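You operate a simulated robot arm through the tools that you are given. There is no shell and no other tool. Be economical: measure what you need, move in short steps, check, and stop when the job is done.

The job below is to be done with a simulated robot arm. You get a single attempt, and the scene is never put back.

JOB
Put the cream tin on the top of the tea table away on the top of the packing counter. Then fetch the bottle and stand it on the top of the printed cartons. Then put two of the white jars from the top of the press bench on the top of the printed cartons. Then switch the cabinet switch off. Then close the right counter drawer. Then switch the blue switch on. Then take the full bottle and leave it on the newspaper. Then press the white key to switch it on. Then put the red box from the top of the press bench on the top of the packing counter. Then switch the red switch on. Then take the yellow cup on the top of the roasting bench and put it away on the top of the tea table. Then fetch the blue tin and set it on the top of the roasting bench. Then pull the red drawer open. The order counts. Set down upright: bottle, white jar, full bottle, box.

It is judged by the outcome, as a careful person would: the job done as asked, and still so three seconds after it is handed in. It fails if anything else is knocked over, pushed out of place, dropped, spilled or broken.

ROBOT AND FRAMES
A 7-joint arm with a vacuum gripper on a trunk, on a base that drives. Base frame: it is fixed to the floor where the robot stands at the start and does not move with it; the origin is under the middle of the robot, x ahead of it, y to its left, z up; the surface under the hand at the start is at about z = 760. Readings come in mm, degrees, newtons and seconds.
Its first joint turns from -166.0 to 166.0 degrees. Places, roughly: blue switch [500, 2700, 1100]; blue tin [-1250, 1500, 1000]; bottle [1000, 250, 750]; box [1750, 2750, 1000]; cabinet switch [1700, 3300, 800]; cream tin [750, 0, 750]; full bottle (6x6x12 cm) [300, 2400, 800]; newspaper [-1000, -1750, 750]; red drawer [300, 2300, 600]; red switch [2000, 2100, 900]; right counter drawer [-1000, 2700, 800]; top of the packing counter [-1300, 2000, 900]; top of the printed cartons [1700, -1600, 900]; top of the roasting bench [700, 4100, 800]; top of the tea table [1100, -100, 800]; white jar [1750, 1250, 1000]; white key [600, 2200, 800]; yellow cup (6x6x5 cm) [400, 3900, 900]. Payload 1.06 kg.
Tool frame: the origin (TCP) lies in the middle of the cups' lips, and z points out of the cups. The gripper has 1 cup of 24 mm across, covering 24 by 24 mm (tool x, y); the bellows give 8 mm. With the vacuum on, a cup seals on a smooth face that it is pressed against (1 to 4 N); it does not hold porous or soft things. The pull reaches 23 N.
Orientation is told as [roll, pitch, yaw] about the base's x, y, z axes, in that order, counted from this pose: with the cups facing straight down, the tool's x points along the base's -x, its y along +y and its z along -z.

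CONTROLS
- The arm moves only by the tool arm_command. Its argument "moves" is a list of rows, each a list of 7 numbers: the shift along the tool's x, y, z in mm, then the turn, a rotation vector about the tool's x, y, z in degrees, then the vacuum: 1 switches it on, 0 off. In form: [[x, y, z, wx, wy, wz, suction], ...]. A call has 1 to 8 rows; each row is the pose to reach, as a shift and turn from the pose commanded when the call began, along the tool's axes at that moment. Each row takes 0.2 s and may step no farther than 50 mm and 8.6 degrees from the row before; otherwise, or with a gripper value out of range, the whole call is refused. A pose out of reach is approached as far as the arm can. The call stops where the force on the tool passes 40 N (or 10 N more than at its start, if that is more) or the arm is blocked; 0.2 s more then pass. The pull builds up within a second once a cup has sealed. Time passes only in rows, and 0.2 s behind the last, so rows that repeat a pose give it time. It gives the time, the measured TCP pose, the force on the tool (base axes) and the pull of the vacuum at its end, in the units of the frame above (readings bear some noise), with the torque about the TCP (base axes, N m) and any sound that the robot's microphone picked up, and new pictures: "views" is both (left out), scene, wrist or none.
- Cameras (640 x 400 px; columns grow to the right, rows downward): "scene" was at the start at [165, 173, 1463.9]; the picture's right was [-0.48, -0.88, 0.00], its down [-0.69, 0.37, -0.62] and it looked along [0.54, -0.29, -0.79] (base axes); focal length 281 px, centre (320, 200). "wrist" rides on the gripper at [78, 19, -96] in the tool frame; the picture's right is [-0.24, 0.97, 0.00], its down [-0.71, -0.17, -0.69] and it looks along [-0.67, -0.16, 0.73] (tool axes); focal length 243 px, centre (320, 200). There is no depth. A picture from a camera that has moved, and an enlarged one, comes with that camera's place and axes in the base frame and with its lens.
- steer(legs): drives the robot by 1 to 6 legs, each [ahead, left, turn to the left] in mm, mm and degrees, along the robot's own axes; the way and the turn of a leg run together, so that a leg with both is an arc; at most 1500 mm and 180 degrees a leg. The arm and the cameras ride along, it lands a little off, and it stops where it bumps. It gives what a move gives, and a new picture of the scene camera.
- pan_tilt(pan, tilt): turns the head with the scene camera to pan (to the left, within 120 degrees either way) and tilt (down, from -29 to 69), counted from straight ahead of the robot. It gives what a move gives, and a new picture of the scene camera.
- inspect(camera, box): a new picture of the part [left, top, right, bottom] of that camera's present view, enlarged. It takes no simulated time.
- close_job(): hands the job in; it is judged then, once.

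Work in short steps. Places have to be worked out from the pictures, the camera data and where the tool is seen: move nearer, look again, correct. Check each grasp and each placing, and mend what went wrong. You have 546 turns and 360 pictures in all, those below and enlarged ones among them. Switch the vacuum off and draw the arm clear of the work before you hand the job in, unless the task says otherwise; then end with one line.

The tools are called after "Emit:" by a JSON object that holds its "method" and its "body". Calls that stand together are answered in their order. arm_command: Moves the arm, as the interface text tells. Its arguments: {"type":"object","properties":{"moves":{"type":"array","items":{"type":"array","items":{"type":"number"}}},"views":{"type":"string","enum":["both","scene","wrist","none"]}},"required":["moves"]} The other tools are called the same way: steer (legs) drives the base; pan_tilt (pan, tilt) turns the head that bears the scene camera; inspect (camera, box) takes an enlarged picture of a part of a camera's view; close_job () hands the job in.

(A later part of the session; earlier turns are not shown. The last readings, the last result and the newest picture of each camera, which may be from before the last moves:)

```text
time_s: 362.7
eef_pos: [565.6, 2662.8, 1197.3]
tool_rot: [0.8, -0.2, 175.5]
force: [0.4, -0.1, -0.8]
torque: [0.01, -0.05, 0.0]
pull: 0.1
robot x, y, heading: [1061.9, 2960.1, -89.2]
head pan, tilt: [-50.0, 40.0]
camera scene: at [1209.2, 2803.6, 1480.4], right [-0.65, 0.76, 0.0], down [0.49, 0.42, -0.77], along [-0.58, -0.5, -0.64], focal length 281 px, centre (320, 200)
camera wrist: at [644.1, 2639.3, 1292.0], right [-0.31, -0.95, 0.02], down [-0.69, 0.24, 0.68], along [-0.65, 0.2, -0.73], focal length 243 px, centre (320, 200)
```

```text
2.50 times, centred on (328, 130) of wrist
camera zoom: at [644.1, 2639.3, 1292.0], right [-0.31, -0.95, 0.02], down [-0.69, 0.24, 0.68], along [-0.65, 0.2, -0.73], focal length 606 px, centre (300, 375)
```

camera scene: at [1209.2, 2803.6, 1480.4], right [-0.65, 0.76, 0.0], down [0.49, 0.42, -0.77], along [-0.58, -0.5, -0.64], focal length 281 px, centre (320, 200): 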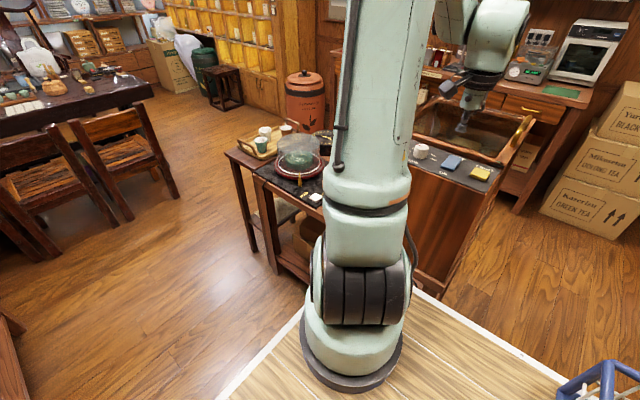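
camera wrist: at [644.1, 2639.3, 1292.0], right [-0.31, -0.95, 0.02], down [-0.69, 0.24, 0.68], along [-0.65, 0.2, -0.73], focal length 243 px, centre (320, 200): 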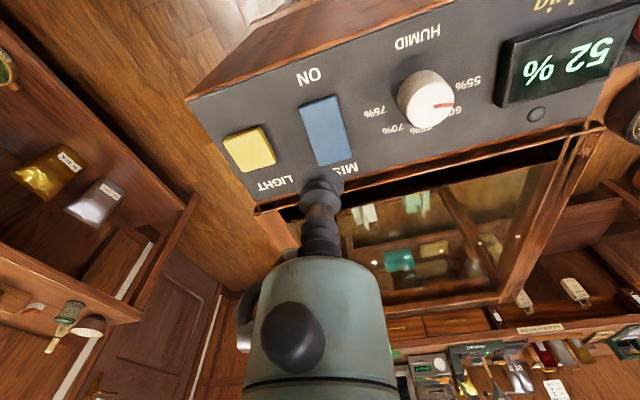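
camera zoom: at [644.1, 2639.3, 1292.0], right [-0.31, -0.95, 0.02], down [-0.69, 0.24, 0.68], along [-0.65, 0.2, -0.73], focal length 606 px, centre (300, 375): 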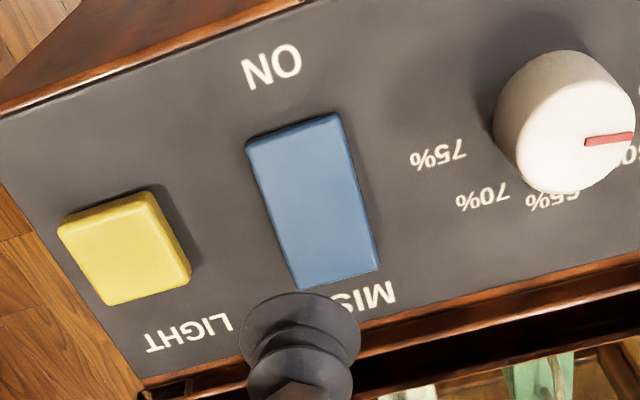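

The blue switch is now tilted to ON. Next the full bottle on the island; I drive 450 mm ahead for a better view of the island's top.

Emit:
{"method": "steer", "body": {"legs": [[450, 0, -0.8]]}}

Emit:
{"method": "arm_command", "body": {"moves": [[0, 0, 0, 0, 0, 0, 0]], "views": "wrist"}}

```text
time_s: 365.4
eef_pos: [564.5, 2220.5, 1197.0]
tool_rot: [0.9, -0.3, 174.6]
force: [0.1, 0.3, 0.3]
torque: [-0.01, 0.02, 0.0]
pull: 0.0
robot x, y, heading: [1066.8, 2505.1, -90.0]
head pan, tilt: [-50.0, 40.0]
camera scene: at [1209.9, 2350.7, 1480.4], right [-0.64, 0.77, 0.0], down [0.49, 0.41, -0.77], along [-0.59, -0.49, -0.64], focal length 281 px, centre (320, 200)
```

scene: 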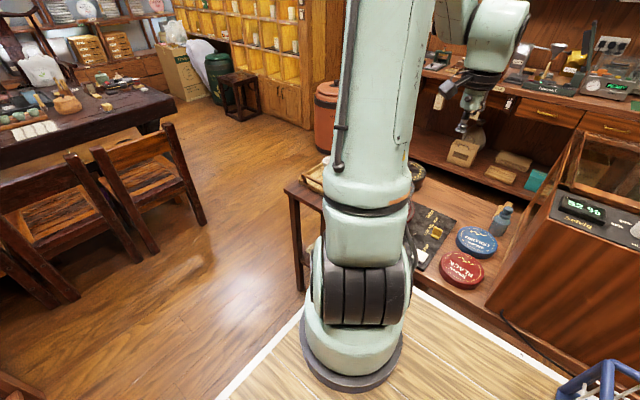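

```text
time_s: 365.8
eef_pos: [564.5, 2220.9, 1197.2]
tool_rot: [0.9, -0.2, 174.7]
force: [0.0, -0.4, -0.7]
torque: [-0.02, -0.01, 0.02]
pull: 0.0
robot x, y, heading: [1063.7, 2506.9, -90.0]
head pan, tilt: [-50.0, 40.0]
camera wrist: at [642.1, 2195.7, 1291.8], right [-0.33, -0.95, 0.02], down [-0.68, 0.25, 0.69], along [-0.65, 0.21, -0.73], focal length 243 px, centre (320, 200)
```

wrist: 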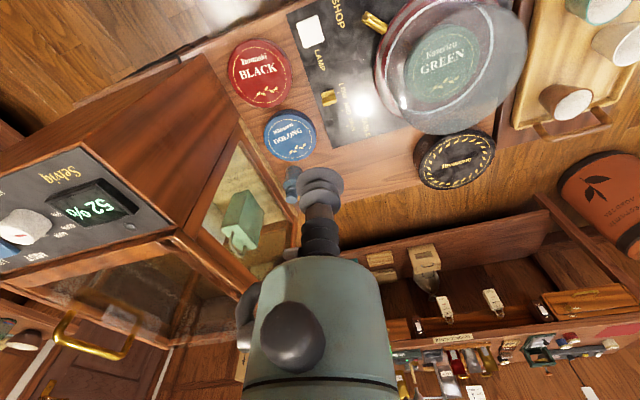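

The blue-grey bottle stands near [319, 2383], the white "LAMP" key is on the black plate. I enlarge the bottle.

Emit:
{"method": "inspect", "body": {"camera": "scene", "box": [436, 180, 564, 260]}}

```text
5.00 times, centred on (500, 220) of scene
camera zoom: at [1209.9, 2350.8, 1480.4], right [-0.64, 0.77, 0.0], down [0.49, 0.41, -0.77], along [-0.59, -0.49, -0.64], focal length 1405 px, centre (-580, 100)
```

zoom: 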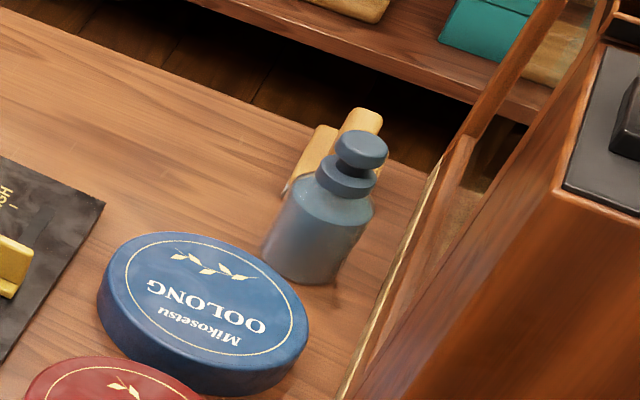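

The stopper top looks disc-like. I bring the robot 185 mm nearer to the island, then turn the tool's yaw so that its knob and camera face away from the glass case.

Emit:
{"method": "steer", "body": {"legs": [[0, -185, 0]]}}

Emit:
{"method": "arm_command", "body": {"moves": [[10, -5, 0, 0, 0, 8, 0], [20, -10, 0, 0, 0, 16, 0], [30, -15, 0, 0, 0, 24, 0], [40, -20, 0, 0, 0, 32, 0], [50, -25, 0, 0, 0, 40, 0], [50, -30, 0, 0, 0, 48, 0], [50, -30, 0, 0, 0, 56, 0], [50, -30, 0, 0, 0, 64, 0]], "views": "wrist"}}

```text
time_s: 367.4
eef_pos: [378.1, 2222.0, 1195.8]
tool_rot: [1.0, -0.2, 174.4]
force: [-0.2, 0.4, -0.7]
torque: [-0.02, 0.02, 0.0]
pull: 0.1
robot x, y, heading: [880.7, 2503.6, -90.0]
head pan, tilt: [-50.0, 40.0]
camera scene: at [1023.9, 2351.0, 1480.4], right [-0.64, 0.77, 0.0], down [0.49, 0.41, -0.77], along [-0.59, -0.49, -0.64], focal length 281 px, centre (320, 200)
```

scene: 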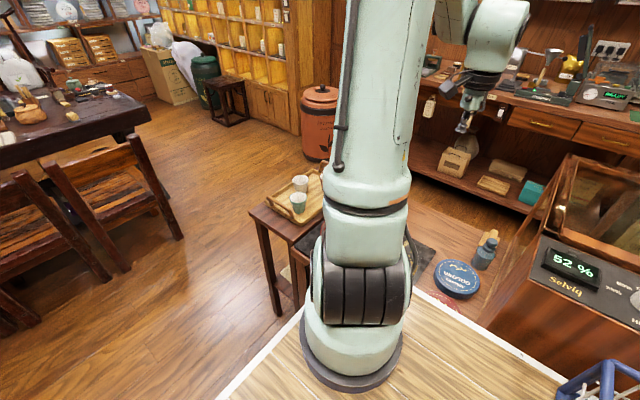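

```text
time_s: 369.2
eef_pos: [430.9, 2246.0, 1196.3]
tool_rot: [0.6, 0.7, 110.3]
force: [0.0, -0.4, -0.7]
torque: [0.01, -0.01, 0.0]
pull: 0.1
robot x, y, heading: [881.2, 2506.0, -90.2]
head pan, tilt: [-50.0, 40.0]
camera wrist: at [442.2, 2168.3, 1292.4], right [-0.99, -0.12, 0.01], down [-0.08, 0.73, 0.67], along [-0.09, 0.67, -0.74], focal length 243 px, centre (320, 200)
```

wrist: 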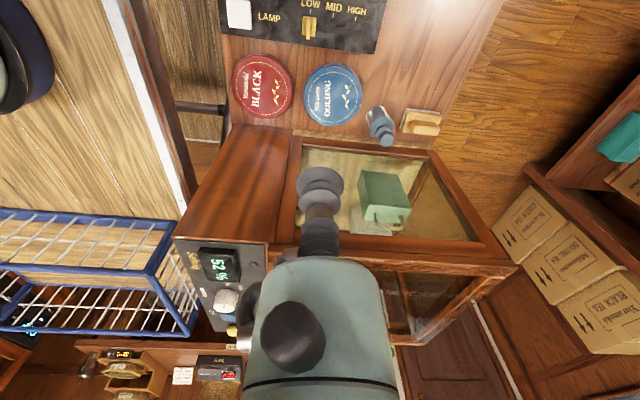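

The bottle's stopper is near [302, 2370, 882], about 65 mm in front of the case's glass wall. I move above it first, still high, and finish the yaw turn.

Emit:
{"method": "arm_command", "body": {"moves": [[-40, 19, 0, 0, 0, 5, 0], [-80, 39, 0, 0, 0, 10, 0], [-120, 58, 0, 0, 0, 15, 0], [-161, 78, 0, 0, 0, 20, 0], [-161, 78, 40, 0, 0, 20, 0]], "views": "both"}}

```text
time_s: 370.4
eef_pos: [300.8, 2369.8, 1155.5]
tool_rot: [0.4, 0.9, 90.5]
force: [0.1, 0.8, -0.9]
torque: [-0.04, 0.06, 0.01]
pull: 0.0
robot x, y, heading: [882.2, 2507.6, -90.4]
head pan, tilt: [-50.0, 40.0]
camera scene: at [1024.2, 2351.1, 1480.4], right [-0.64, 0.77, 0.0], down [0.49, 0.41, -0.77], along [-0.59, -0.49, -0.64], focal length 281 px, centre (320, 200)
camera wrist: at [283.9, 2292.4, 1251.2], right [-0.97, 0.23, 0.0], down [0.17, 0.72, 0.67], along [0.15, 0.66, -0.74], focal length 243 px, centre (320, 200)
```

scene: 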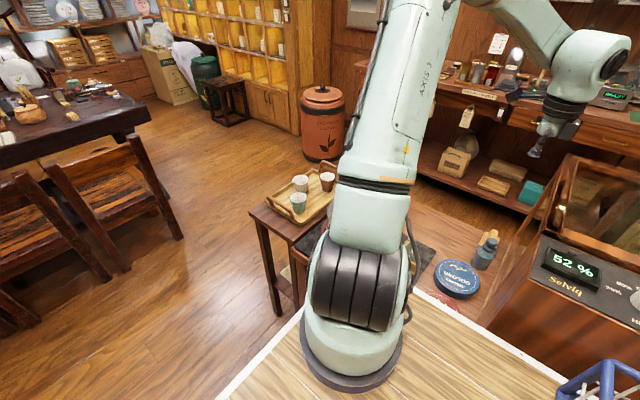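
wrist: 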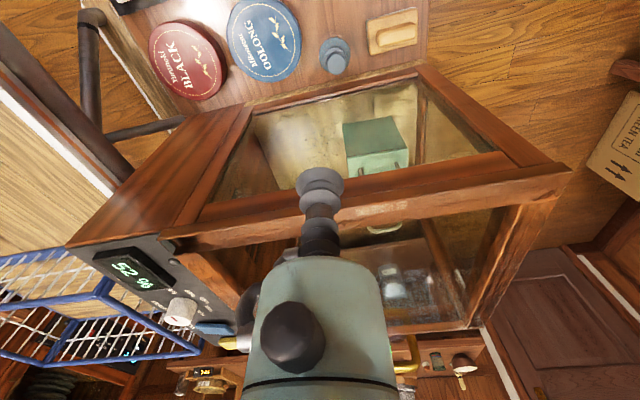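

I enlarge the bottle in both views to fix its stopper better.

Emit:
{"method": "inspect", "body": {"camera": "wrist", "box": [280, 10, 408, 90]}}

Emit:
{"method": "inspect", "body": {"camera": "scene", "box": [420, 210, 548, 290]}}

```text
5.00 times, centred on (344, 50) of wrist
camera zoom: at [283.9, 2292.4, 1251.2], right [-0.97, 0.23, 0.0], down [0.17, 0.72, 0.67], along [0.15, 0.66, -0.74], focal length 1213 px, centre (200, 950)
```

zoom: 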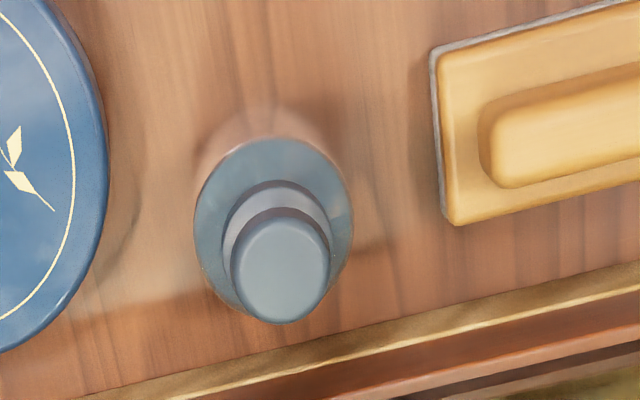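

```text
5.00 times, centred on (484, 250) of scene
camera zoom: at [1024.2, 2351.1, 1480.4], right [-0.64, 0.77, 0.0], down [0.49, 0.41, -0.77], along [-0.59, -0.49, -0.64], focal length 1405 px, centre (-500, -50)
```

zoom: 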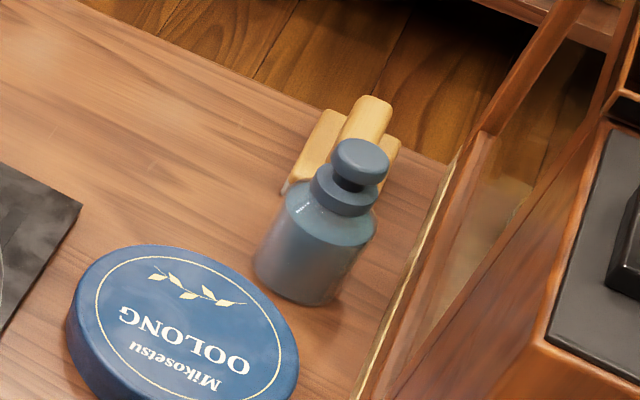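

Precise fix: stopper top at [278, 2385, 863]. The wrist housing would touch the case rim (y ≈2410, z ≈1095) with a vertical tool, so I lean the tool 15° away from the case and come down to 35 mm above.

Emit:
{"method": "arm_command", "body": {"moves": [[-3, 6, 30, 0, -5, 0, 0], [-6, 12, 70, 0, -10, 0, 0], [-9, 17, 110, 0, -15, 0, 0], [-11, 22, 150, 0, -15, 0, 0], [-11, 22, 195, 0, -15, 0, 0], [-11, 22, 235, 0, -15, 0, 0]], "views": "both"}}

```text
time_s: 371.8
eef_pos: [277.8, 2375.4, 920.1]
tool_rot: [0.4, -14.1, 90.4]
force: [-1.0, 0.0, 0.1]
torque: [0.02, -0.03, -0.01]
pull: 0.1
robot x, y, heading: [878.8, 2509.3, -90.2]
head pan, tilt: [-50.0, 40.0]
camera scene: at [1024.2, 2351.1, 1480.4], right [-0.64, 0.77, 0.0], down [0.49, 0.41, -0.77], along [-0.59, -0.49, -0.64], focal length 281 px, centre (320, 200)
camera wrist: at [261.2, 2276.1, 993.9], right [-0.97, 0.22, 0.06], down [0.17, 0.52, 0.84], along [0.15, 0.82, -0.54], focal length 243 px, centre (320, 200)
```

scene: 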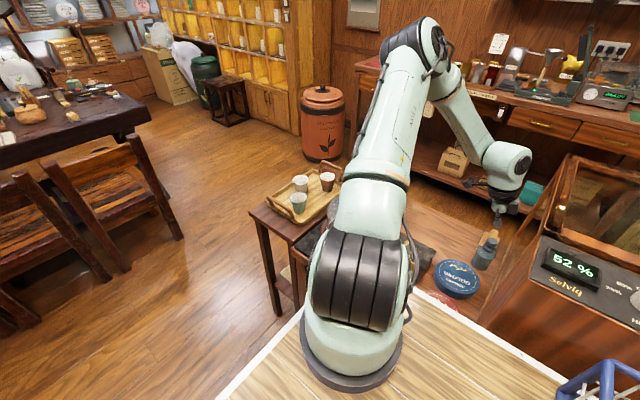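
wrist: 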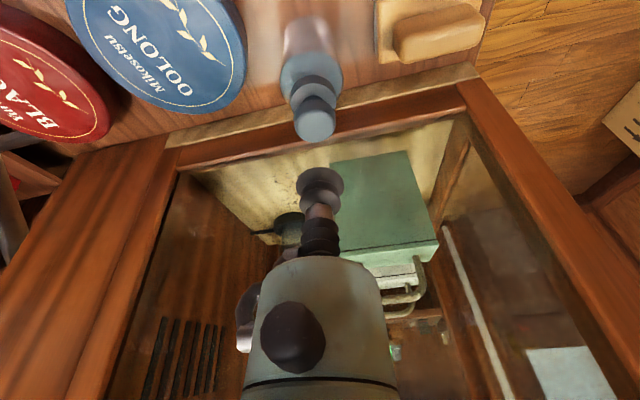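

Clearances look good. The stopper is right below; I lower along base z with the vacuum on.

Emit:
{"method": "arm_command", "body": {"moves": [[5, -0.5, 27, 0, 0, 0, 0], [8, -1, 46, 0, 0, 0, 1], [9, -1, 52, 0, 0, 0, 1], [9.5, -1, 55, 0, 0, 0, 1], [10, -1, 58, 0, 0, 0, 1], [10, -1, 58, 0, 0, 0, 1], [10, -1, 58, 0, 0, 0, 1]], "views": "wrist"}}

```text
time_s: 373.4
eef_pos: [279.1, 2383.0, 861.2]
tool_rot: [0.3, -14.1, 90.5]
force: [0.8, 0.4, 2.1]
torque: [-0.02, 0.02, 0.01]
pull: 0.1
robot x, y, heading: [880.9, 2507.8, -90.0]
head pan, tilt: [-50.0, 40.0]
camera wrist: at [261.9, 2281.8, 934.4], right [-0.97, 0.22, 0.06], down [0.17, 0.52, 0.84], along [0.15, 0.82, -0.54], focal length 243 px, centre (320, 200)
```

wrist: 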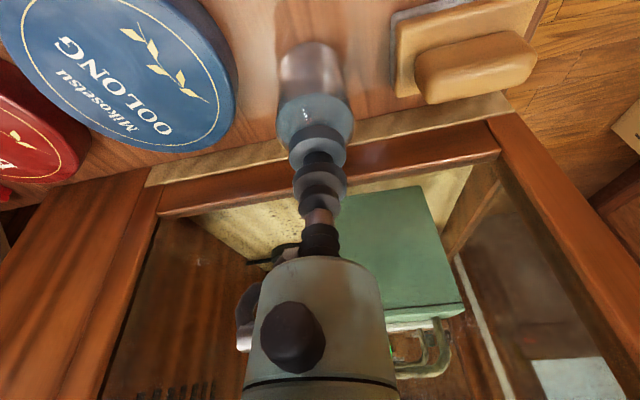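

Light touch but no seal yet. I press a few mm more.

Emit:
{"method": "arm_command", "body": {"moves": [[0.5, 0, 2, 0, 0, 0, 1], [1, 0, 4, 0, 0, 0, 1], [1, 0, 4, 0, 0, 0, 1], [1, 0, 4, 0, 0, 0, 1]], "views": "none"}}

```text
time_s: 374.4
eef_pos: [279.4, 2380.6, 856.4]
tool_rot: [0.3, -14.0, 90.4]
force: [1.3, -0.3, 5.0]
torque: [-0.01, 0.07, -0.03]
pull: 0.1
robot x, y, heading: [884.1, 2506.8, -90.3]
head pan, tilt: [-50.0, 40.0]
```

No seal at this tilt. I look closely at the clearance between the wrist and the case rim to see how much I can straighten.

Emit:
{"method": "inspect", "body": {"camera": "scene", "box": [430, 120, 590, 270]}}

```text
2.67 times, centred on (510, 195) of scene
camera zoom: at [1024.1, 2351.0, 1480.4], right [-0.64, 0.77, 0.0], down [0.49, 0.41, -0.77], along [-0.59, -0.49, -0.64], focal length 750 px, centre (-187, 213)
```

zoom: 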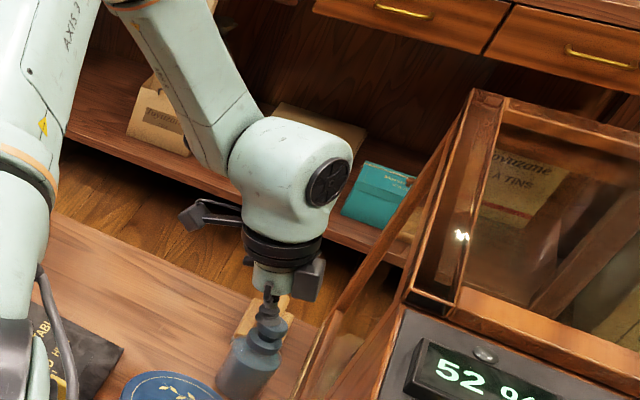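

The case wall is really at y ≈2441, leaving about 55 mm now, so I can straighten to about 4°. I lift a little, straighten, and press again.

Emit:
{"method": "arm_command", "body": {"moves": [[-2, 0, -12, 0, 0, 0, 0], [-2, 0, -12, 0, 5, 0, 0], [-2, 0, -12, 0, 10, 0, 0], [-2, 0, -12, 0, 10, 0, 0]], "views": "scene"}}

```text
time_s: 375.4
eef_pos: [278.6, 2379.5, 869.7]
tool_rot: [0.3, -4.1, 90.5]
force: [-0.4, 0.1, -1.0]
torque: [-0.02, -0.02, -0.03]
pull: 0.1
robot x, y, heading: [881.0, 2502.2, -90.1]
head pan, tilt: [-50.0, 40.0]
camera scene: at [1023.9, 2351.0, 1480.4], right [-0.64, 0.77, 0.0], down [0.49, 0.41, -0.77], along [-0.59, -0.49, -0.64], focal length 281 px, centre (320, 200)
```

scene: 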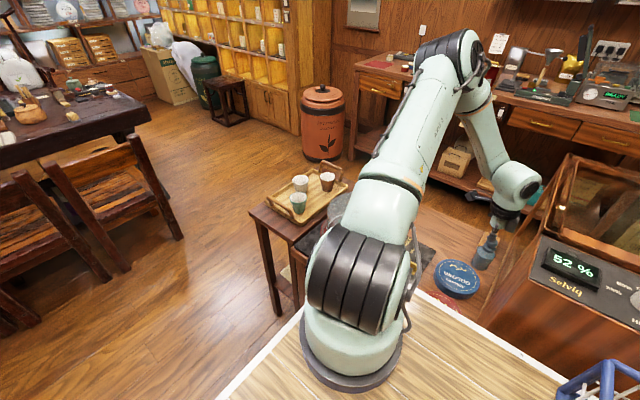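

No touch of the rim. I go down again with the vacuum on.

Emit:
{"method": "arm_command", "body": {"moves": [[0, 0, 5, 0, 0, 0, 1], [0, 0, 9, 0, 0, 0, 1], [0, 0, 11, 0, 0, 0, 1], [0, 0, 13, 0, 0, 0, 1], [0, 0, 13, 0, 0, 0, 1], [0, 0, 13, 0, 0, 0, 1]], "views": "wrist"}}

```text
time_s: 376.8
eef_pos: [277.6, 2381.3, 856.9]
tool_rot: [0.3, -4.1, 90.4]
force: [-1.0, 1.0, 5.4]
torque: [-0.05, -0.01, 0.0]
pull: 0.1
robot x, y, heading: [882.8, 2506.2, -90.3]
head pan, tilt: [-50.0, 40.0]
camera wrist: at [261.8, 2296.1, 945.7], right [-0.97, 0.23, 0.02], down [0.17, 0.66, 0.73], along [0.15, 0.72, -0.68], focal length 243 px, centre (320, 200)
```

wrist: 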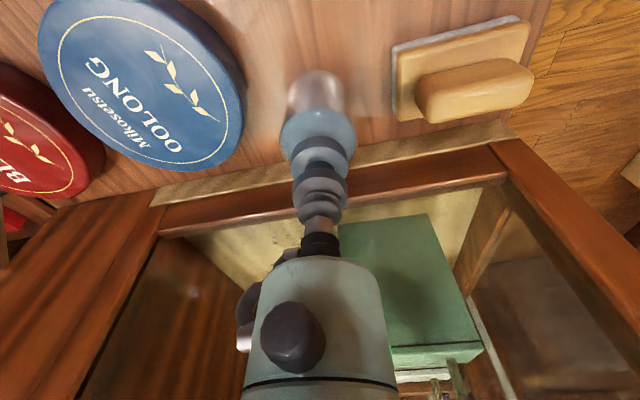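

Contact but still no seal; I enlarge to see whether the cup is centred on the stopper.

Emit:
{"method": "inspect", "body": {"camera": "wrist", "box": [256, 90, 384, 220]}}

Emit:
{"method": "inspect", "body": {"camera": "scene", "box": [456, 190, 536, 280]}}

```text
3.08 times, centred on (320, 155) of wrist
camera zoom: at [261.8, 2296.1, 945.7], right [-0.97, 0.23, 0.02], down [0.17, 0.66, 0.73], along [0.15, 0.72, -0.68], focal length 746 px, centre (320, 338)
```

zoom: 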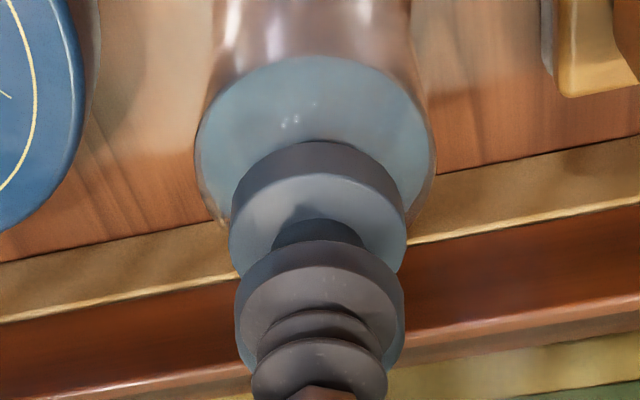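

```text
4.44 times, centred on (496, 235) of scene
camera zoom: at [1024.0, 2351.1, 1480.4], right [-0.64, 0.77, 0.0], down [0.49, 0.41, -0.77], along [-0.59, -0.49, -0.64], focal length 1249 px, centre (-462, 44)
```

zoom: 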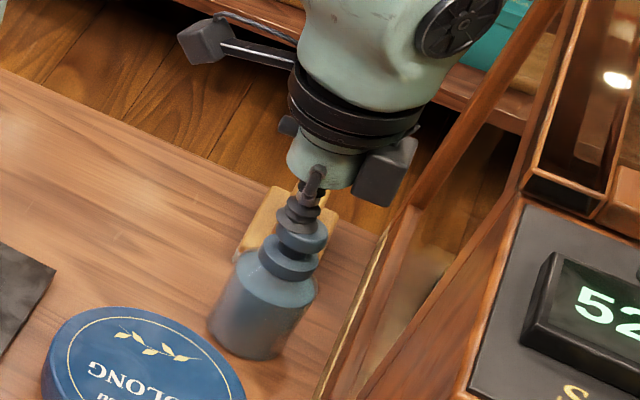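

It looks centred. I press a little harder.

Emit:
{"method": "arm_command", "body": {"moves": [[0, 0, 2, 0, 0, 0, 1], [0, 0, 4, 0, 0, 0, 1], [0, 0, 4, 0, 0, 0, 1], [0, 0, 4, 0, 0, 0, 1], [0, 0, 4, 0, 0, 0, 1]], "views": "none"}}

```text
time_s: 377.5
eef_pos: [277.9, 2382.5, 855.5]
tool_rot: [0.7, -4.1, 90.5]
force: [3.9, -1.3, 18.7]
torque: [0.03, 0.08, -0.01]
pull: 0.1
robot x, y, heading: [879.8, 2508.8, -90.2]
head pan, tilt: [-50.0, 40.0]
stopped in row 3: the force on the tool passed its limit at 41 N (the readings are from after the stop); the commanded pose is now the measured one
```

Still no seal, so alignment must be finer. I enlarge strongly from the side to judge the offset along y.

Emit:
{"method": "inspect", "body": {"camera": "scene", "box": [504, 226, 544, 251]}}

Emit:
{"method": "inspect", "body": {"camera": "scene", "box": [476, 215, 516, 260]}}

```text
16.00 times, centred on (524, 238) of scene
camera zoom: at [1024.6, 2351.0, 1480.4], right [-0.64, 0.77, 0.0], down [0.49, 0.41, -0.77], along [-0.59, -0.49, -0.64], focal length 4497 px, centre (-2944, -416)
```

zoom: 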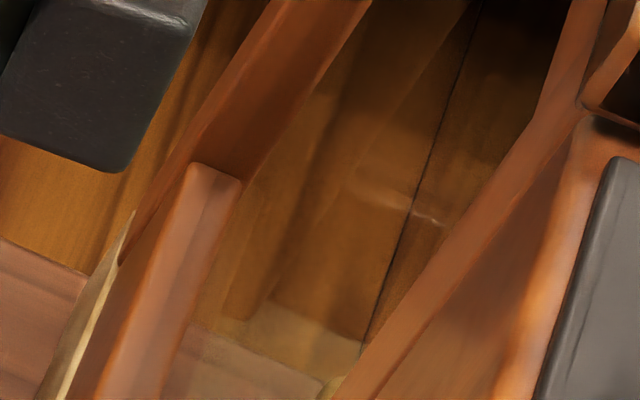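

```text
8.89 times, centred on (496, 238) of scene
camera zoom: at [1024.6, 2351.0, 1480.4], right [-0.64, 0.77, 0.0], down [0.49, 0.41, -0.77], along [-0.59, -0.49, -0.64], focal length 2498 px, centre (-1244, -133)
```

zoom: 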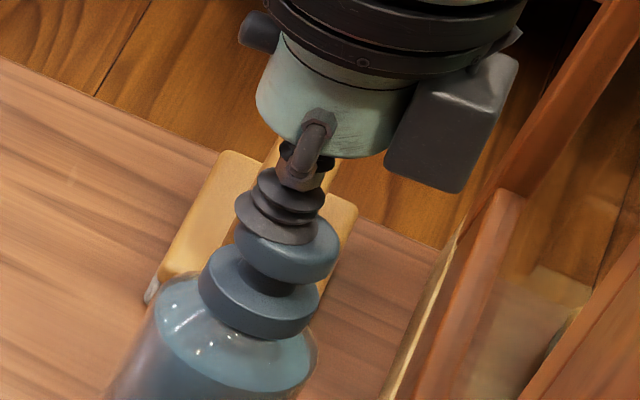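

Now it's clear: the cup overhangs the stopper's south-east edge by about 5 mm. I rise, shift +5 mm in y, and press again.

Emit:
{"method": "arm_command", "body": {"moves": [[0, 0, -12, 0, 0, 0, 0], [-5.5, 0.5, -12, 0, 0, 0, 0], [-5.5, 0.5, -5, 0, 0, 0, 1], [-5.5, 0.5, -2, 0, 0, 0, 1], [-5.5, 0.5, 0, 0, 0, 0, 1], [-5.5, 0.5, 1, 0, 0, 0, 1], [-5.5, 0.5, 1, 0, 0, 0, 1]], "views": "none"}}

```text
time_s: 379.1
eef_pos: [277.0, 2388.2, 855.1]
tool_rot: [0.7, -4.3, 90.5]
force: [1.0, 4.0, 35.1]
torque: [-0.17, -0.04, 0.03]
pull: 23.0
robot x, y, heading: [883.2, 2502.1, -89.9]
head pan, tilt: [-50.0, 40.0]
```

Sealed with full pull. I lift the bottle straight up.

Emit:
{"method": "arm_command", "body": {"moves": [[0, 0, -6, 0, 0, 0, 1], [-1, 0, -25, 0, 0, 0, 1], [-2, 0, -60, 0, 0, 0, 1], [0, 0, -105, 0, 0, 0, 1], [2, 0, -150, 0, 0, 0, 1], [6, 0, -195, 0, 0, 0, 1], [10, 0, -240, 0, 0, 0, 1], [14, 0, -285, 0, 0, 0, 1]], "views": "both"}}

```text
time_s: 380.9
eef_pos: [280.3, 2351.2, 1136.4]
tool_rot: [0.5, -4.1, 90.5]
force: [0.0, 0.6, -1.9]
torque: [0.0, -0.07, 0.0]
pull: 22.5
robot x, y, heading: [884.7, 2507.9, -90.0]
head pan, tilt: [-50.0, 40.0]
camera scene: at [1023.5, 2350.9, 1480.5], right [-0.64, 0.77, 0.0], down [0.49, 0.41, -0.77], along [-0.59, -0.49, -0.64], focal length 281 px, centre (320, 200)
camera wrist: at [263.7, 2266.4, 1226.1], right [-0.97, 0.23, 0.03], down [0.17, 0.66, 0.73], along [0.15, 0.72, -0.68], focal length 243 px, centre (320, 200)
```

scene: 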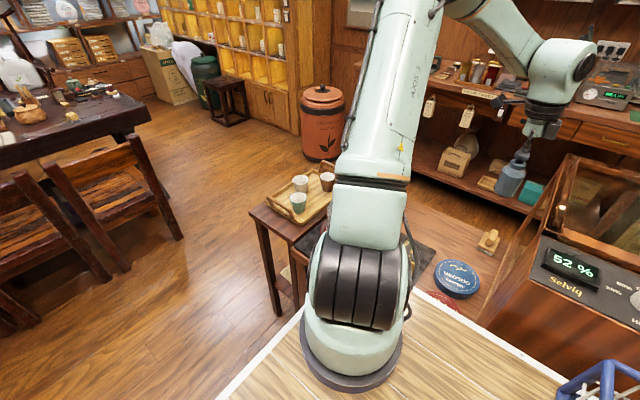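
wrist: 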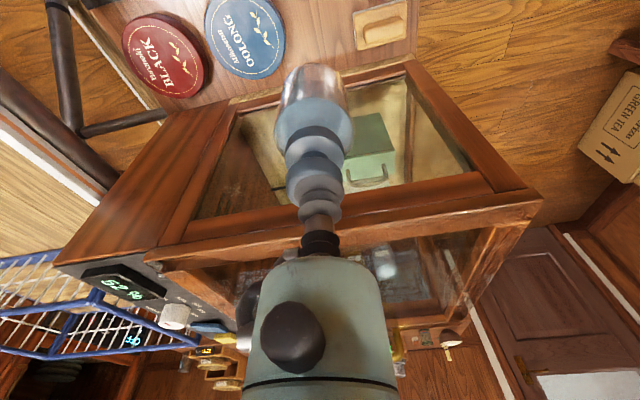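

The bottle is held. I straighten the tool, raise it and tuck it toward the robot.

Emit:
{"method": "arm_command", "body": {"moves": [[10, -30, -20, 0, 2, 0, 1], [20, -60, -40, 0, 4.1, 0, 1], [30, -95, -60, 0, 4.1, 0, 1], [40, -130, -80, 0, 4.1, 0, 1], [50, -160, -90, 0, 4.1, 0, 1]], "views": "none"}}

Emit:
{"method": "steer", "body": {"legs": [[0, 120, 0], [1357, 0, 0], [0, -1150, 0]]}}

```text
time_s: 382.1
eef_pos: [441.7, 2297.3, 1221.5]
tool_rot: [0.5, -0.1, 90.6]
force: [-1.1, -1.0, -1.9]
torque: [0.02, -0.03, -0.01]
pull: 23.1
robot x, y, heading: [882.7, 2510.8, -89.8]
head pan, tilt: [-50.0, 40.0]
```

```text
time_s: 395.1
eef_pos: [-594.4, 950.8, 1221.8]
tool_rot: [0.5, 0.0, 90.7]
force: [0.7, 0.1, -1.6]
torque: [0.04, 0.02, -0.01]
pull: 22.8
robot x, y, heading: [-155.0, 1157.6, -89.9]
head pan, tilt: [-50.0, 40.0]
camera scene: at [-12.1, 1005.1, 1480.4], right [-0.64, 0.77, 0.0], down [0.49, 0.41, -0.77], along [-0.59, -0.49, -0.64], focal length 281 px, centre (320, 200)
```

scene: 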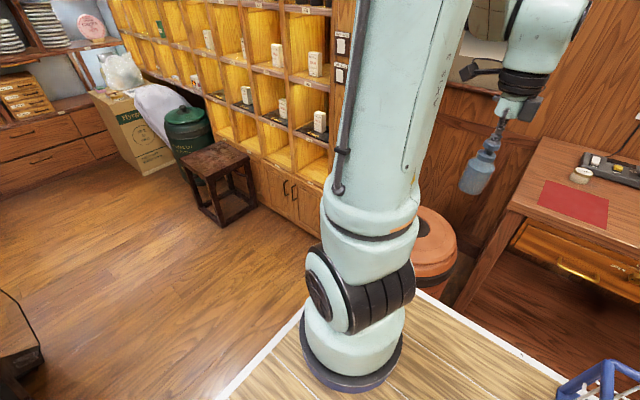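

Route ahead is clear. I drive south.

Emit:
{"method": "steer", "body": {"legs": [[1450, 0, 0]]}}

Emit:
{"method": "pan_tilt", "body": {"pan": -20, "tilt": 30}}

```text
time_s: 402.3
eef_pos: [-597.6, -491.6, 1221.7]
tool_rot: [0.5, -0.2, 90.5]
force: [-0.6, 0.3, -1.6]
torque: [-0.02, 0.0, -0.02]
pull: 22.5
robot x, y, heading: [-157.0, -287.8, -90.2]
head pan, tilt: [-50.0, 40.0]
camera scene: at [-14.7, -439.6, 1480.4], right [-0.64, 0.77, 0.0], down [0.49, 0.41, -0.77], along [-0.59, -0.49, -0.64], focal length 281 px, centre (320, 200)
```

scene: 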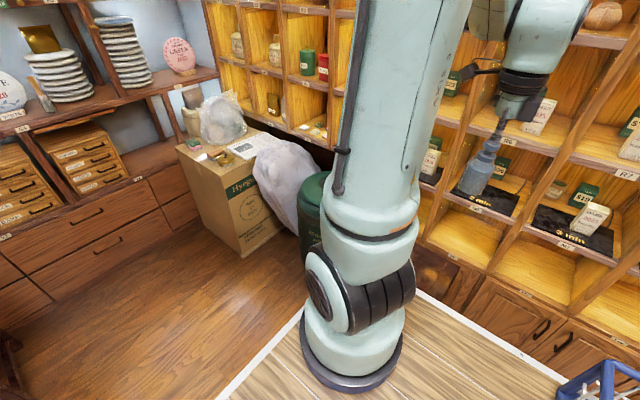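

```text
time_s: 403.3
eef_pos: [-597.9, -491.0, 1221.0]
tool_rot: [0.6, -0.1, 90.6]
force: [-0.7, -0.1, -1.9]
torque: [-0.02, 0.03, 0.02]
pull: 22.9
robot x, y, heading: [-155.2, -279.2, -90.0]
head pan, tilt: [-20.0, 30.0]
camera scene: at [19.3, -470.0, 1495.8], right [-0.94, 0.35, 0.0], down [0.17, 0.47, -0.87], along [-0.3, -0.81, -0.5], focal length 281 px, centre (320, 200)
```

scene: 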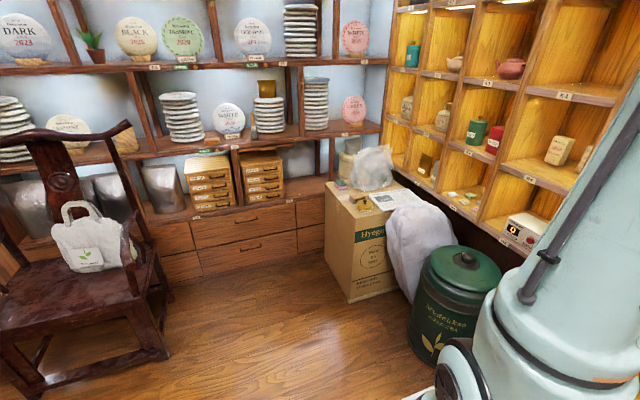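

The newspaper sheet lies on the carton's top. I enlarge it.

Emit:
{"method": "inspect", "body": {"camera": "scene", "box": [310, 140, 470, 240]}}

```text
4.00 times, centred on (390, 190) of scene
camera zoom: at [19.3, -470.0, 1495.8], right [-0.94, 0.35, 0.0], down [0.17, 0.47, -0.87], along [-0.3, -0.81, -0.5], focal length 1124 px, centre (40, 240)
```

zoom: 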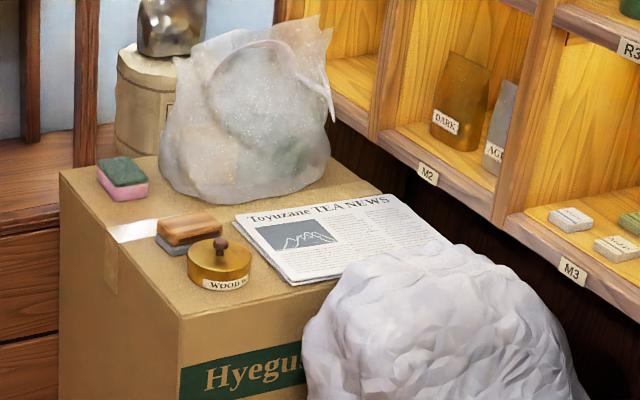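

The newspaper centre is about [-885, -1640, 680], at the carton's near end. I drive on to bring it to my right side.

Emit:
{"method": "steer", "body": {"legs": [[1090, 0, 0], [0, -140, 0]]}}

Emit:
{"method": "arm_command", "body": {"moves": [[0, 0, 0, 0, 0, 0, 1]], "views": "wrist"}}

```text
time_s: 409.8
eef_pos: [-738.1, -1582.5, 1220.6]
tool_rot: [0.5, -0.1, 90.7]
force: [0.4, -0.1, -1.6]
torque: [-0.03, -0.02, -0.01]
pull: 22.7
robot x, y, heading: [-301.0, -1372.9, -90.0]
head pan, tilt: [-20.0, 30.0]
camera scene: at [-122.1, -1558.6, 1495.8], right [-0.94, 0.34, 0.0], down [0.17, 0.47, -0.87], along [-0.3, -0.81, -0.5], focal length 281 px, centre (320, 200)
```

scene: 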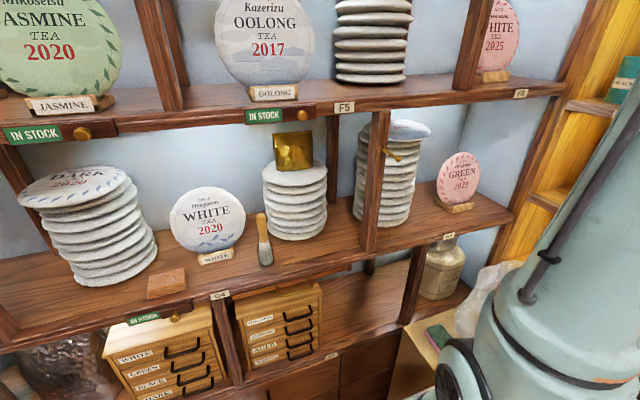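

```text
time_s: 410.2
eef_pos: [-738.9, -1582.1, 1221.5]
tool_rot: [0.6, -0.1, 90.7]
force: [-0.3, -0.5, -1.8]
torque: [-0.04, 0.02, 0.03]
pull: 23.1
robot x, y, heading: [-298.2, -1373.8, -89.9]
head pan, tilt: [-20.0, 30.0]
camera wrist: at [-754.9, -1661.1, 1316.7], right [-0.97, 0.22, 0.01], down [0.17, 0.71, 0.68], along [0.15, 0.67, -0.73], focal length 243 px, centre (320, 200)
```

wrist: 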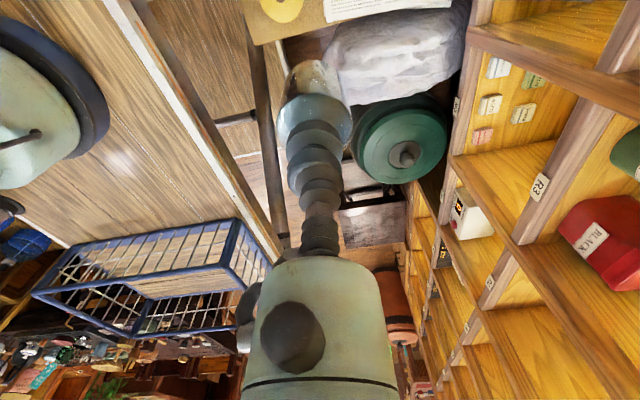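

I move the bottle over towards the newspaper and look again.

Emit:
{"method": "arm_command", "body": {"moves": [[15, 37, 0, 0, 0, 0, 1], [30, 74, 0, 0, 0, 0, 1], [45, 110, 0, 0, 0, 0, 1], [60, 146, 0, 0, 0, 0, 1], [100, 146, 0, 0, 0, 0, 1]], "views": "wrist"}}

Emit:
{"method": "pan_tilt", "body": {"pan": -75, "tilt": 40}}

```text
time_s: 411.4
eef_pos: [-884.8, -1682.9, 1224.2]
tool_rot: [0.6, 0.0, 90.6]
force: [-0.2, 0.3, -0.5]
torque: [0.02, 0.04, 0.0]
pull: 23.2
robot x, y, heading: [-299.0, -1370.2, -90.0]
head pan, tilt: [-20.0, 30.0]
camera wrist: at [-900.4, -1762.3, 1318.3], right [-0.97, 0.22, 0.01], down [0.17, 0.71, 0.68], along [0.15, 0.67, -0.73], focal length 243 px, centre (320, 200)
```

wrist: 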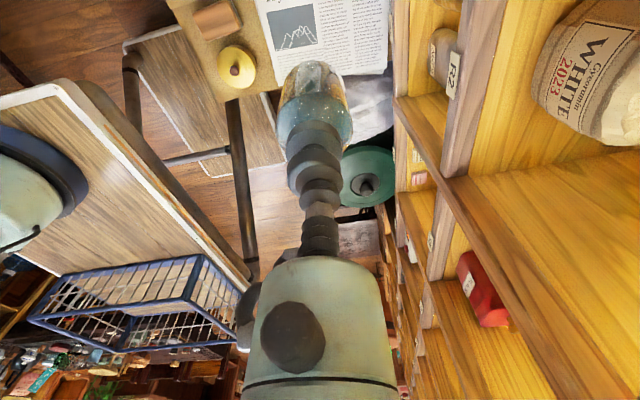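

```text
time_s: 412.6
eef_pos: [-883.5, -1683.8, 1223.2]
tool_rot: [0.5, -0.1, 90.8]
force: [0.5, -0.5, -1.2]
torque: [0.02, 0.0, -0.06]
pull: 23.2
robot x, y, heading: [-298.0, -1374.0, -90.1]
head pan, tilt: [-75.0, 40.0]
camera scene: at [-173.3, -1495.7, 1480.5], right [-0.26, 0.97, 0.0], down [0.62, 0.17, -0.77], along [-0.74, -0.2, -0.64], focal length 281 px, centre (320, 200)
```

scene: 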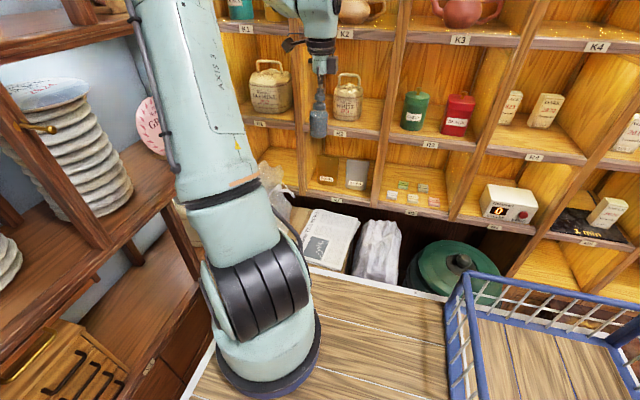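

The newspaper spans about x -1020…-720, y -1557…-1710, top z ≈706. I take the bottle to [-862, -1635] and lower it partway.

Emit:
{"method": "arm_command", "body": {"moves": [[-24, -12, 20, 0, 0, 0, 1], [-47, -24, 55, 0, 0, 0, 1], [-47, -24, 100, 0, 0, 0, 1], [-47, -24, 145, 0, 0, 0, 1], [-47, -24, 190, 0, 0, 0, 1], [-47, -24, 235, 0, 0, 0, 1], [-47, -24, 280, 0, 0, 0, 1], [-47, -24, 320, 0, 0, 0, 1]], "views": "both"}}

```text
time_s: 414.4
eef_pos: [-862.5, -1636.4, 902.3]
tool_rot: [0.6, -0.1, 90.7]
force: [-0.8, 0.7, -1.5]
torque: [0.0, 0.0, 0.01]
pull: 22.9
robot x, y, heading: [-299.6, -1373.9, -89.8]
head pan, tilt: [-75.0, 40.0]
camera scene: at [-173.0, -1495.5, 1480.4], right [-0.26, 0.97, 0.0], down [0.62, 0.17, -0.77], along [-0.74, -0.2, -0.64], focal length 281 px, centre (320, 200)
camera wrist: at [-879.1, -1715.1, 997.2], right [-0.97, 0.22, 0.01], down [0.17, 0.71, 0.68], along [0.15, 0.67, -0.73], focal length 243 px, centre (320, 200)
```

scene: 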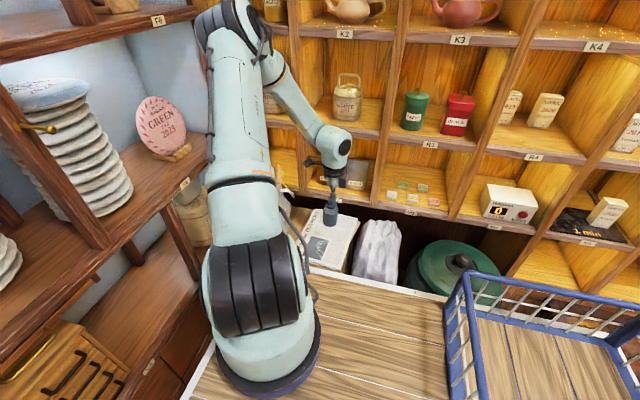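
wrist: 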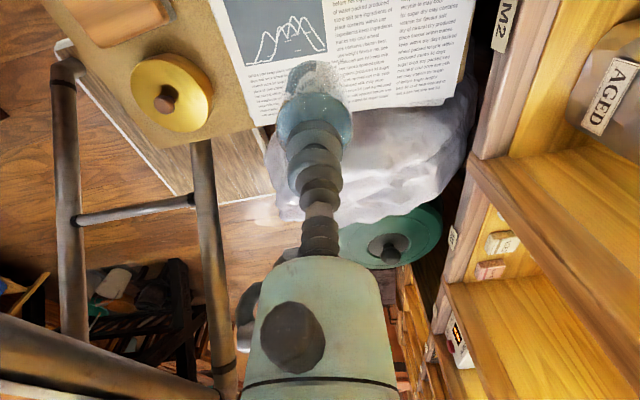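

The landing point is inside the newspaper, about 50 mm from its north edge. I lower slowly.

Emit:
{"method": "arm_command", "body": {"moves": [[3, 0, 30, 0, 0, 0, 1], [5, 0, 55, 0, 0, 0, 1], [5, 0, 62, 0, 0, 0, 1], [5, 0, 67, 0, 0, 0, 1], [5, 0, 71, 0, 0, 0, 1], [5, 0, 74, 0, 0, 0, 1], [5, 0, 77, 0, 0, 0, 1]], "views": "wrist"}}

```text
time_s: 416.0
eef_pos: [-864.6, -1641.1, 824.7]
tool_rot: [0.5, -0.1, 90.7]
force: [0.4, 0.4, -1.7]
torque: [0.05, 0.02, -0.01]
pull: 23.5
robot x, y, heading: [-301.8, -1374.9, -90.1]
head pan, tilt: [-75.0, 40.0]
camera wrist: at [-879.8, -1719.6, 920.2], right [-0.97, 0.22, 0.01], down [0.17, 0.71, 0.68], along [0.15, 0.67, -0.73], focal length 243 px, centre (320, 200)
```

wrist: 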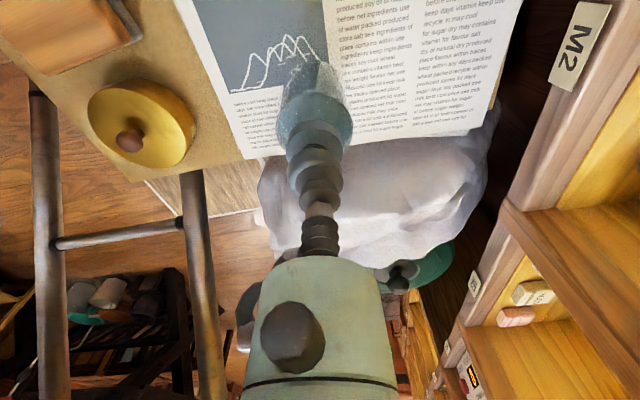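

Not down yet; I continue in 3 mm steps.

Emit:
{"method": "arm_command", "body": {"moves": [[0, 0, 3, 0, 0, 0, 1], [0, 0, 6, 0, 0, 0, 1], [0, 0, 9, 0, 0, 0, 1], [0, 0, 12, 0, 0, 0, 1]], "views": "none"}}

```text
time_s: 417.0
eef_pos: [-863.3, -1641.5, 813.7]
tool_rot: [0.4, -0.1, 90.7]
force: [-0.2, 0.4, -1.5]
torque: [-0.04, -0.02, 0.01]
pull: 22.8
robot x, y, heading: [-298.4, -1373.6, -90.0]
head pan, tilt: [-75.0, 40.0]
```

Emit:
{"method": "arm_command", "body": {"moves": [[0, 0, 3, 0, 0, 0, 1], [0, 0, 6, 0, 0, 0, 1], [0, 0, 9, 0, 0, 0, 1], [0, 0, 12, 0, 0, 0, 1]], "views": "wrist"}}

```text
time_s: 418.0
eef_pos: [-863.3, -1640.8, 802.0]
tool_rot: [0.6, -0.1, 90.7]
force: [-0.5, 0.4, -1.8]
torque: [0.0, -0.01, -0.01]
pull: 22.8
robot x, y, heading: [-301.9, -1370.3, -89.8]
head pan, tilt: [-75.0, 40.0]
camera wrist: at [-880.2, -1719.8, 896.7], right [-0.97, 0.22, 0.01], down [0.17, 0.71, 0.68], along [0.15, 0.67, -0.73], focal length 243 px, centre (320, 200)
```

wrist: 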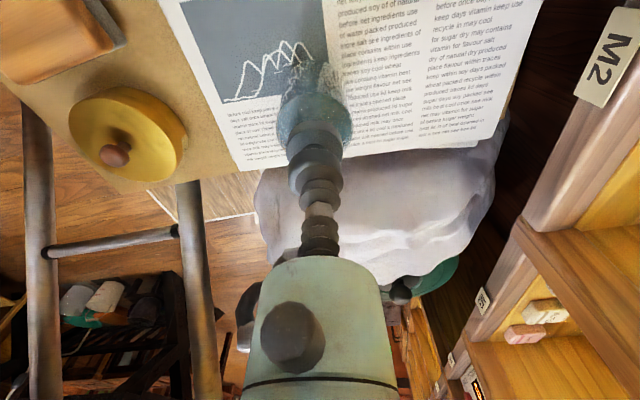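

Still lowering.

Emit:
{"method": "arm_command", "body": {"moves": [[0, 0, 4, 0, 0, 0, 1], [0, 0, 8, 0, 0, 0, 1], [0, 0, 12, 0, 0, 0, 1], [0, 0, 16, 0, 0, 0, 1], [0, 0, 19, 0, 0, 0, 1], [0, 0, 22, 0, 0, 0, 1]], "views": "wrist"}}

```text
time_s: 419.4
eef_pos: [-864.2, -1640.5, 779.8]
tool_rot: [0.7, -0.1, 90.7]
force: [0.2, -4.3, 31.8]
torque: [0.06, -0.05, 0.01]
pull: 22.6
robot x, y, heading: [-301.8, -1375.8, -90.0]
head pan, tilt: [-75.0, 40.0]
camera wrist: at [-880.3, -1720.0, 876.0], right [-0.97, 0.22, 0.01], down [0.17, 0.71, 0.68], along [0.14, 0.67, -0.73], focal length 243 px, centre (320, 200)
```

wrist: 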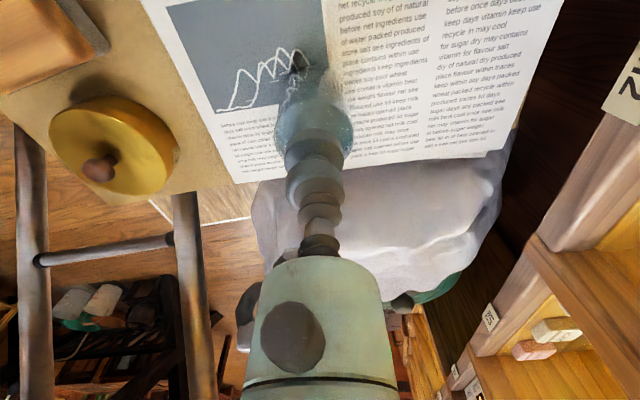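

It stands (32 N). I ease off, release, and rise.

Emit:
{"method": "arm_command", "body": {"moves": [[0, 0, -4, 0, 0, 0, 1], [0, 0, -4, 0, 0, 0, 0], [0, 0, -4, 0, 0, 0, 0], [0, 0, -4, 0, 0, 0, 0], [0, 0, -12, 0, 0, 0, 0], [0, 0, -50, 0, 0, 0, 0], [0, 0, -95, 0, 0, 0, 0], [0, 0, -140, 0, 0, 0, 0]], "views": "both"}}

```text
time_s: 421.2
eef_pos: [-862.7, -1642.3, 919.2]
tool_rot: [0.5, -0.1, 90.8]
force: [-0.2, 0.6, -0.3]
torque: [0.01, -0.01, 0.0]
pull: 0.0
robot x, y, heading: [-300.1, -1372.8, -90.1]
head pan, tilt: [-75.0, 40.0]
camera scene: at [-173.7, -1495.8, 1480.5], right [-0.26, 0.97, 0.0], down [0.62, 0.17, -0.77], along [-0.74, -0.2, -0.64], focal length 281 px, centre (320, 200)
camera wrist: at [-879.4, -1720.9, 1015.1], right [-0.97, 0.22, 0.01], down [0.17, 0.71, 0.68], along [0.15, 0.67, -0.73], focal length 243 px, centre (320, 200)
```

scene: 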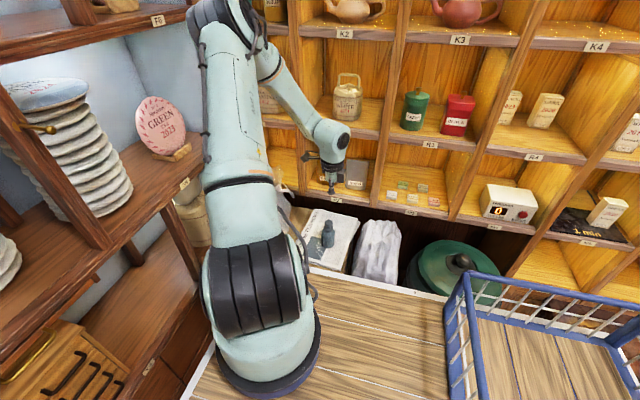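
wrist: 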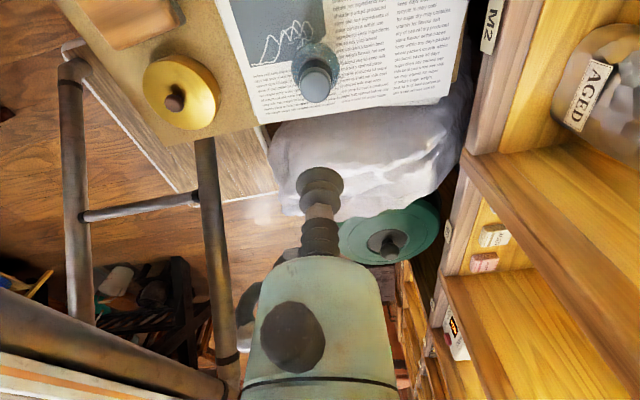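

The full bottle stands on the newspaper. Next is the white LAMP key on the island. I tuck the arm and drive back the same way.

Emit:
{"method": "arm_command", "body": {"moves": [[-10, -25, -45, 0, 0, 0, 0], [-20, -45, -90, 0, 0, 0, 0], [-30, -65, -135, 0, 0, 0, 0], [-40, -85, -180, 0, 0, 0, 0], [-45, -105, -225, 0, 0, 0, 0], [-50, -130, -265, 0, 0, 0, 0]], "views": "none"}}

Emit:
{"method": "steer", "body": {"legs": [[0, 140, 0], [-1500, 0, 0], [-1025, 0, 0], [0, 1220, 0]]}}

```text
refused: row 1 steps farther than a row can; nothing moved
```

```text
time_s: 440.2
eef_pos: [489.9, 877.6, 919.6]
tool_rot: [0.5, -0.1, 91.5]
force: [0.5, -0.1, -0.8]
torque: [0.01, -0.02, -0.02]
pull: 0.0
robot x, y, heading: [1051.0, 1152.8, -89.0]
head pan, tilt: [-75.0, 40.0]
camera scene: at [1178.5, 1033.0, 1480.4], right [-0.27, 0.96, 0.0], down [0.62, 0.17, -0.77], along [-0.74, -0.21, -0.64], focal length 281 px, centre (320, 200)
```

scene: 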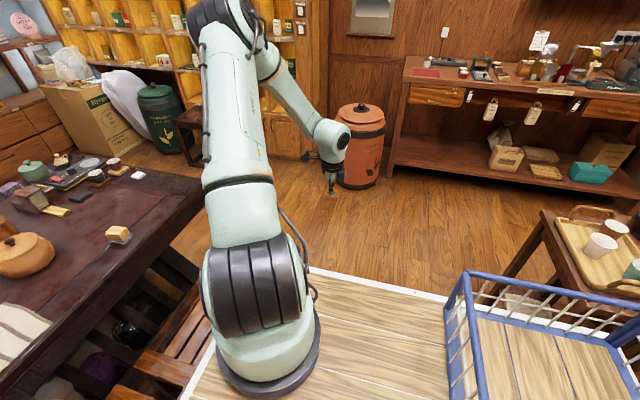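

My arm move was refused, so the drive happened with the hand at z 919; no bump was reported. I check that the bottle and surroundings there are undisturbed.

Emit:
{"method": "inspect", "body": {"camera": "scene", "box": [0, 30, 200, 155]}}

Emit:
{"method": "arm_command", "body": {"moves": [[-10, -20, -40, 0, 0, 0, 0], [-20, -40, -80, 0, 0, 0, 0], [-30, -60, -120, 0, 0, 0, 0], [-35, -80, -160, 0, 0, 0, 0], [-40, -95, -205, 0, 0, 0, 0], [-45, -110, -250, 0, 0, 0, 0], [-45, -120, -290, 0, 0, 0, 0]], "views": "none"}}

```text
3.20 times, centred on (100, 92) of scene
camera zoom: at [1178.5, 1033.0, 1480.4], right [-0.27, 0.96, 0.0], down [0.62, 0.17, -0.77], along [-0.74, -0.21, -0.64], focal length 900 px, centre (1024, 544)
```

zoom: 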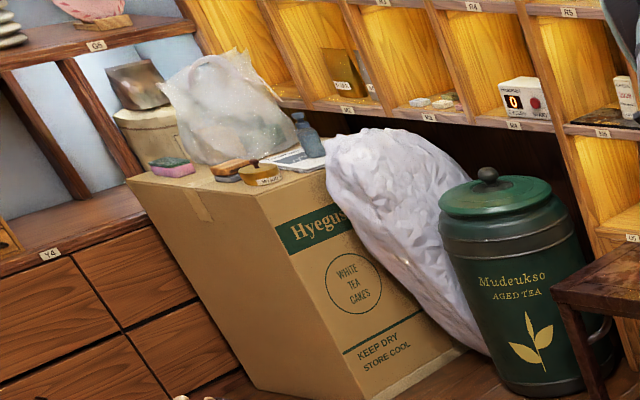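

```text
time_s: 441.8
eef_pos: [611.7, 923.7, 1208.7]
tool_rot: [0.4, -0.1, 91.5]
force: [0.2, -0.7, 0.4]
torque: [0.05, -0.07, -0.02]
pull: 0.1
robot x, y, heading: [1051.6, 1154.9, -89.4]
head pan, tilt: [-75.0, 40.0]
```

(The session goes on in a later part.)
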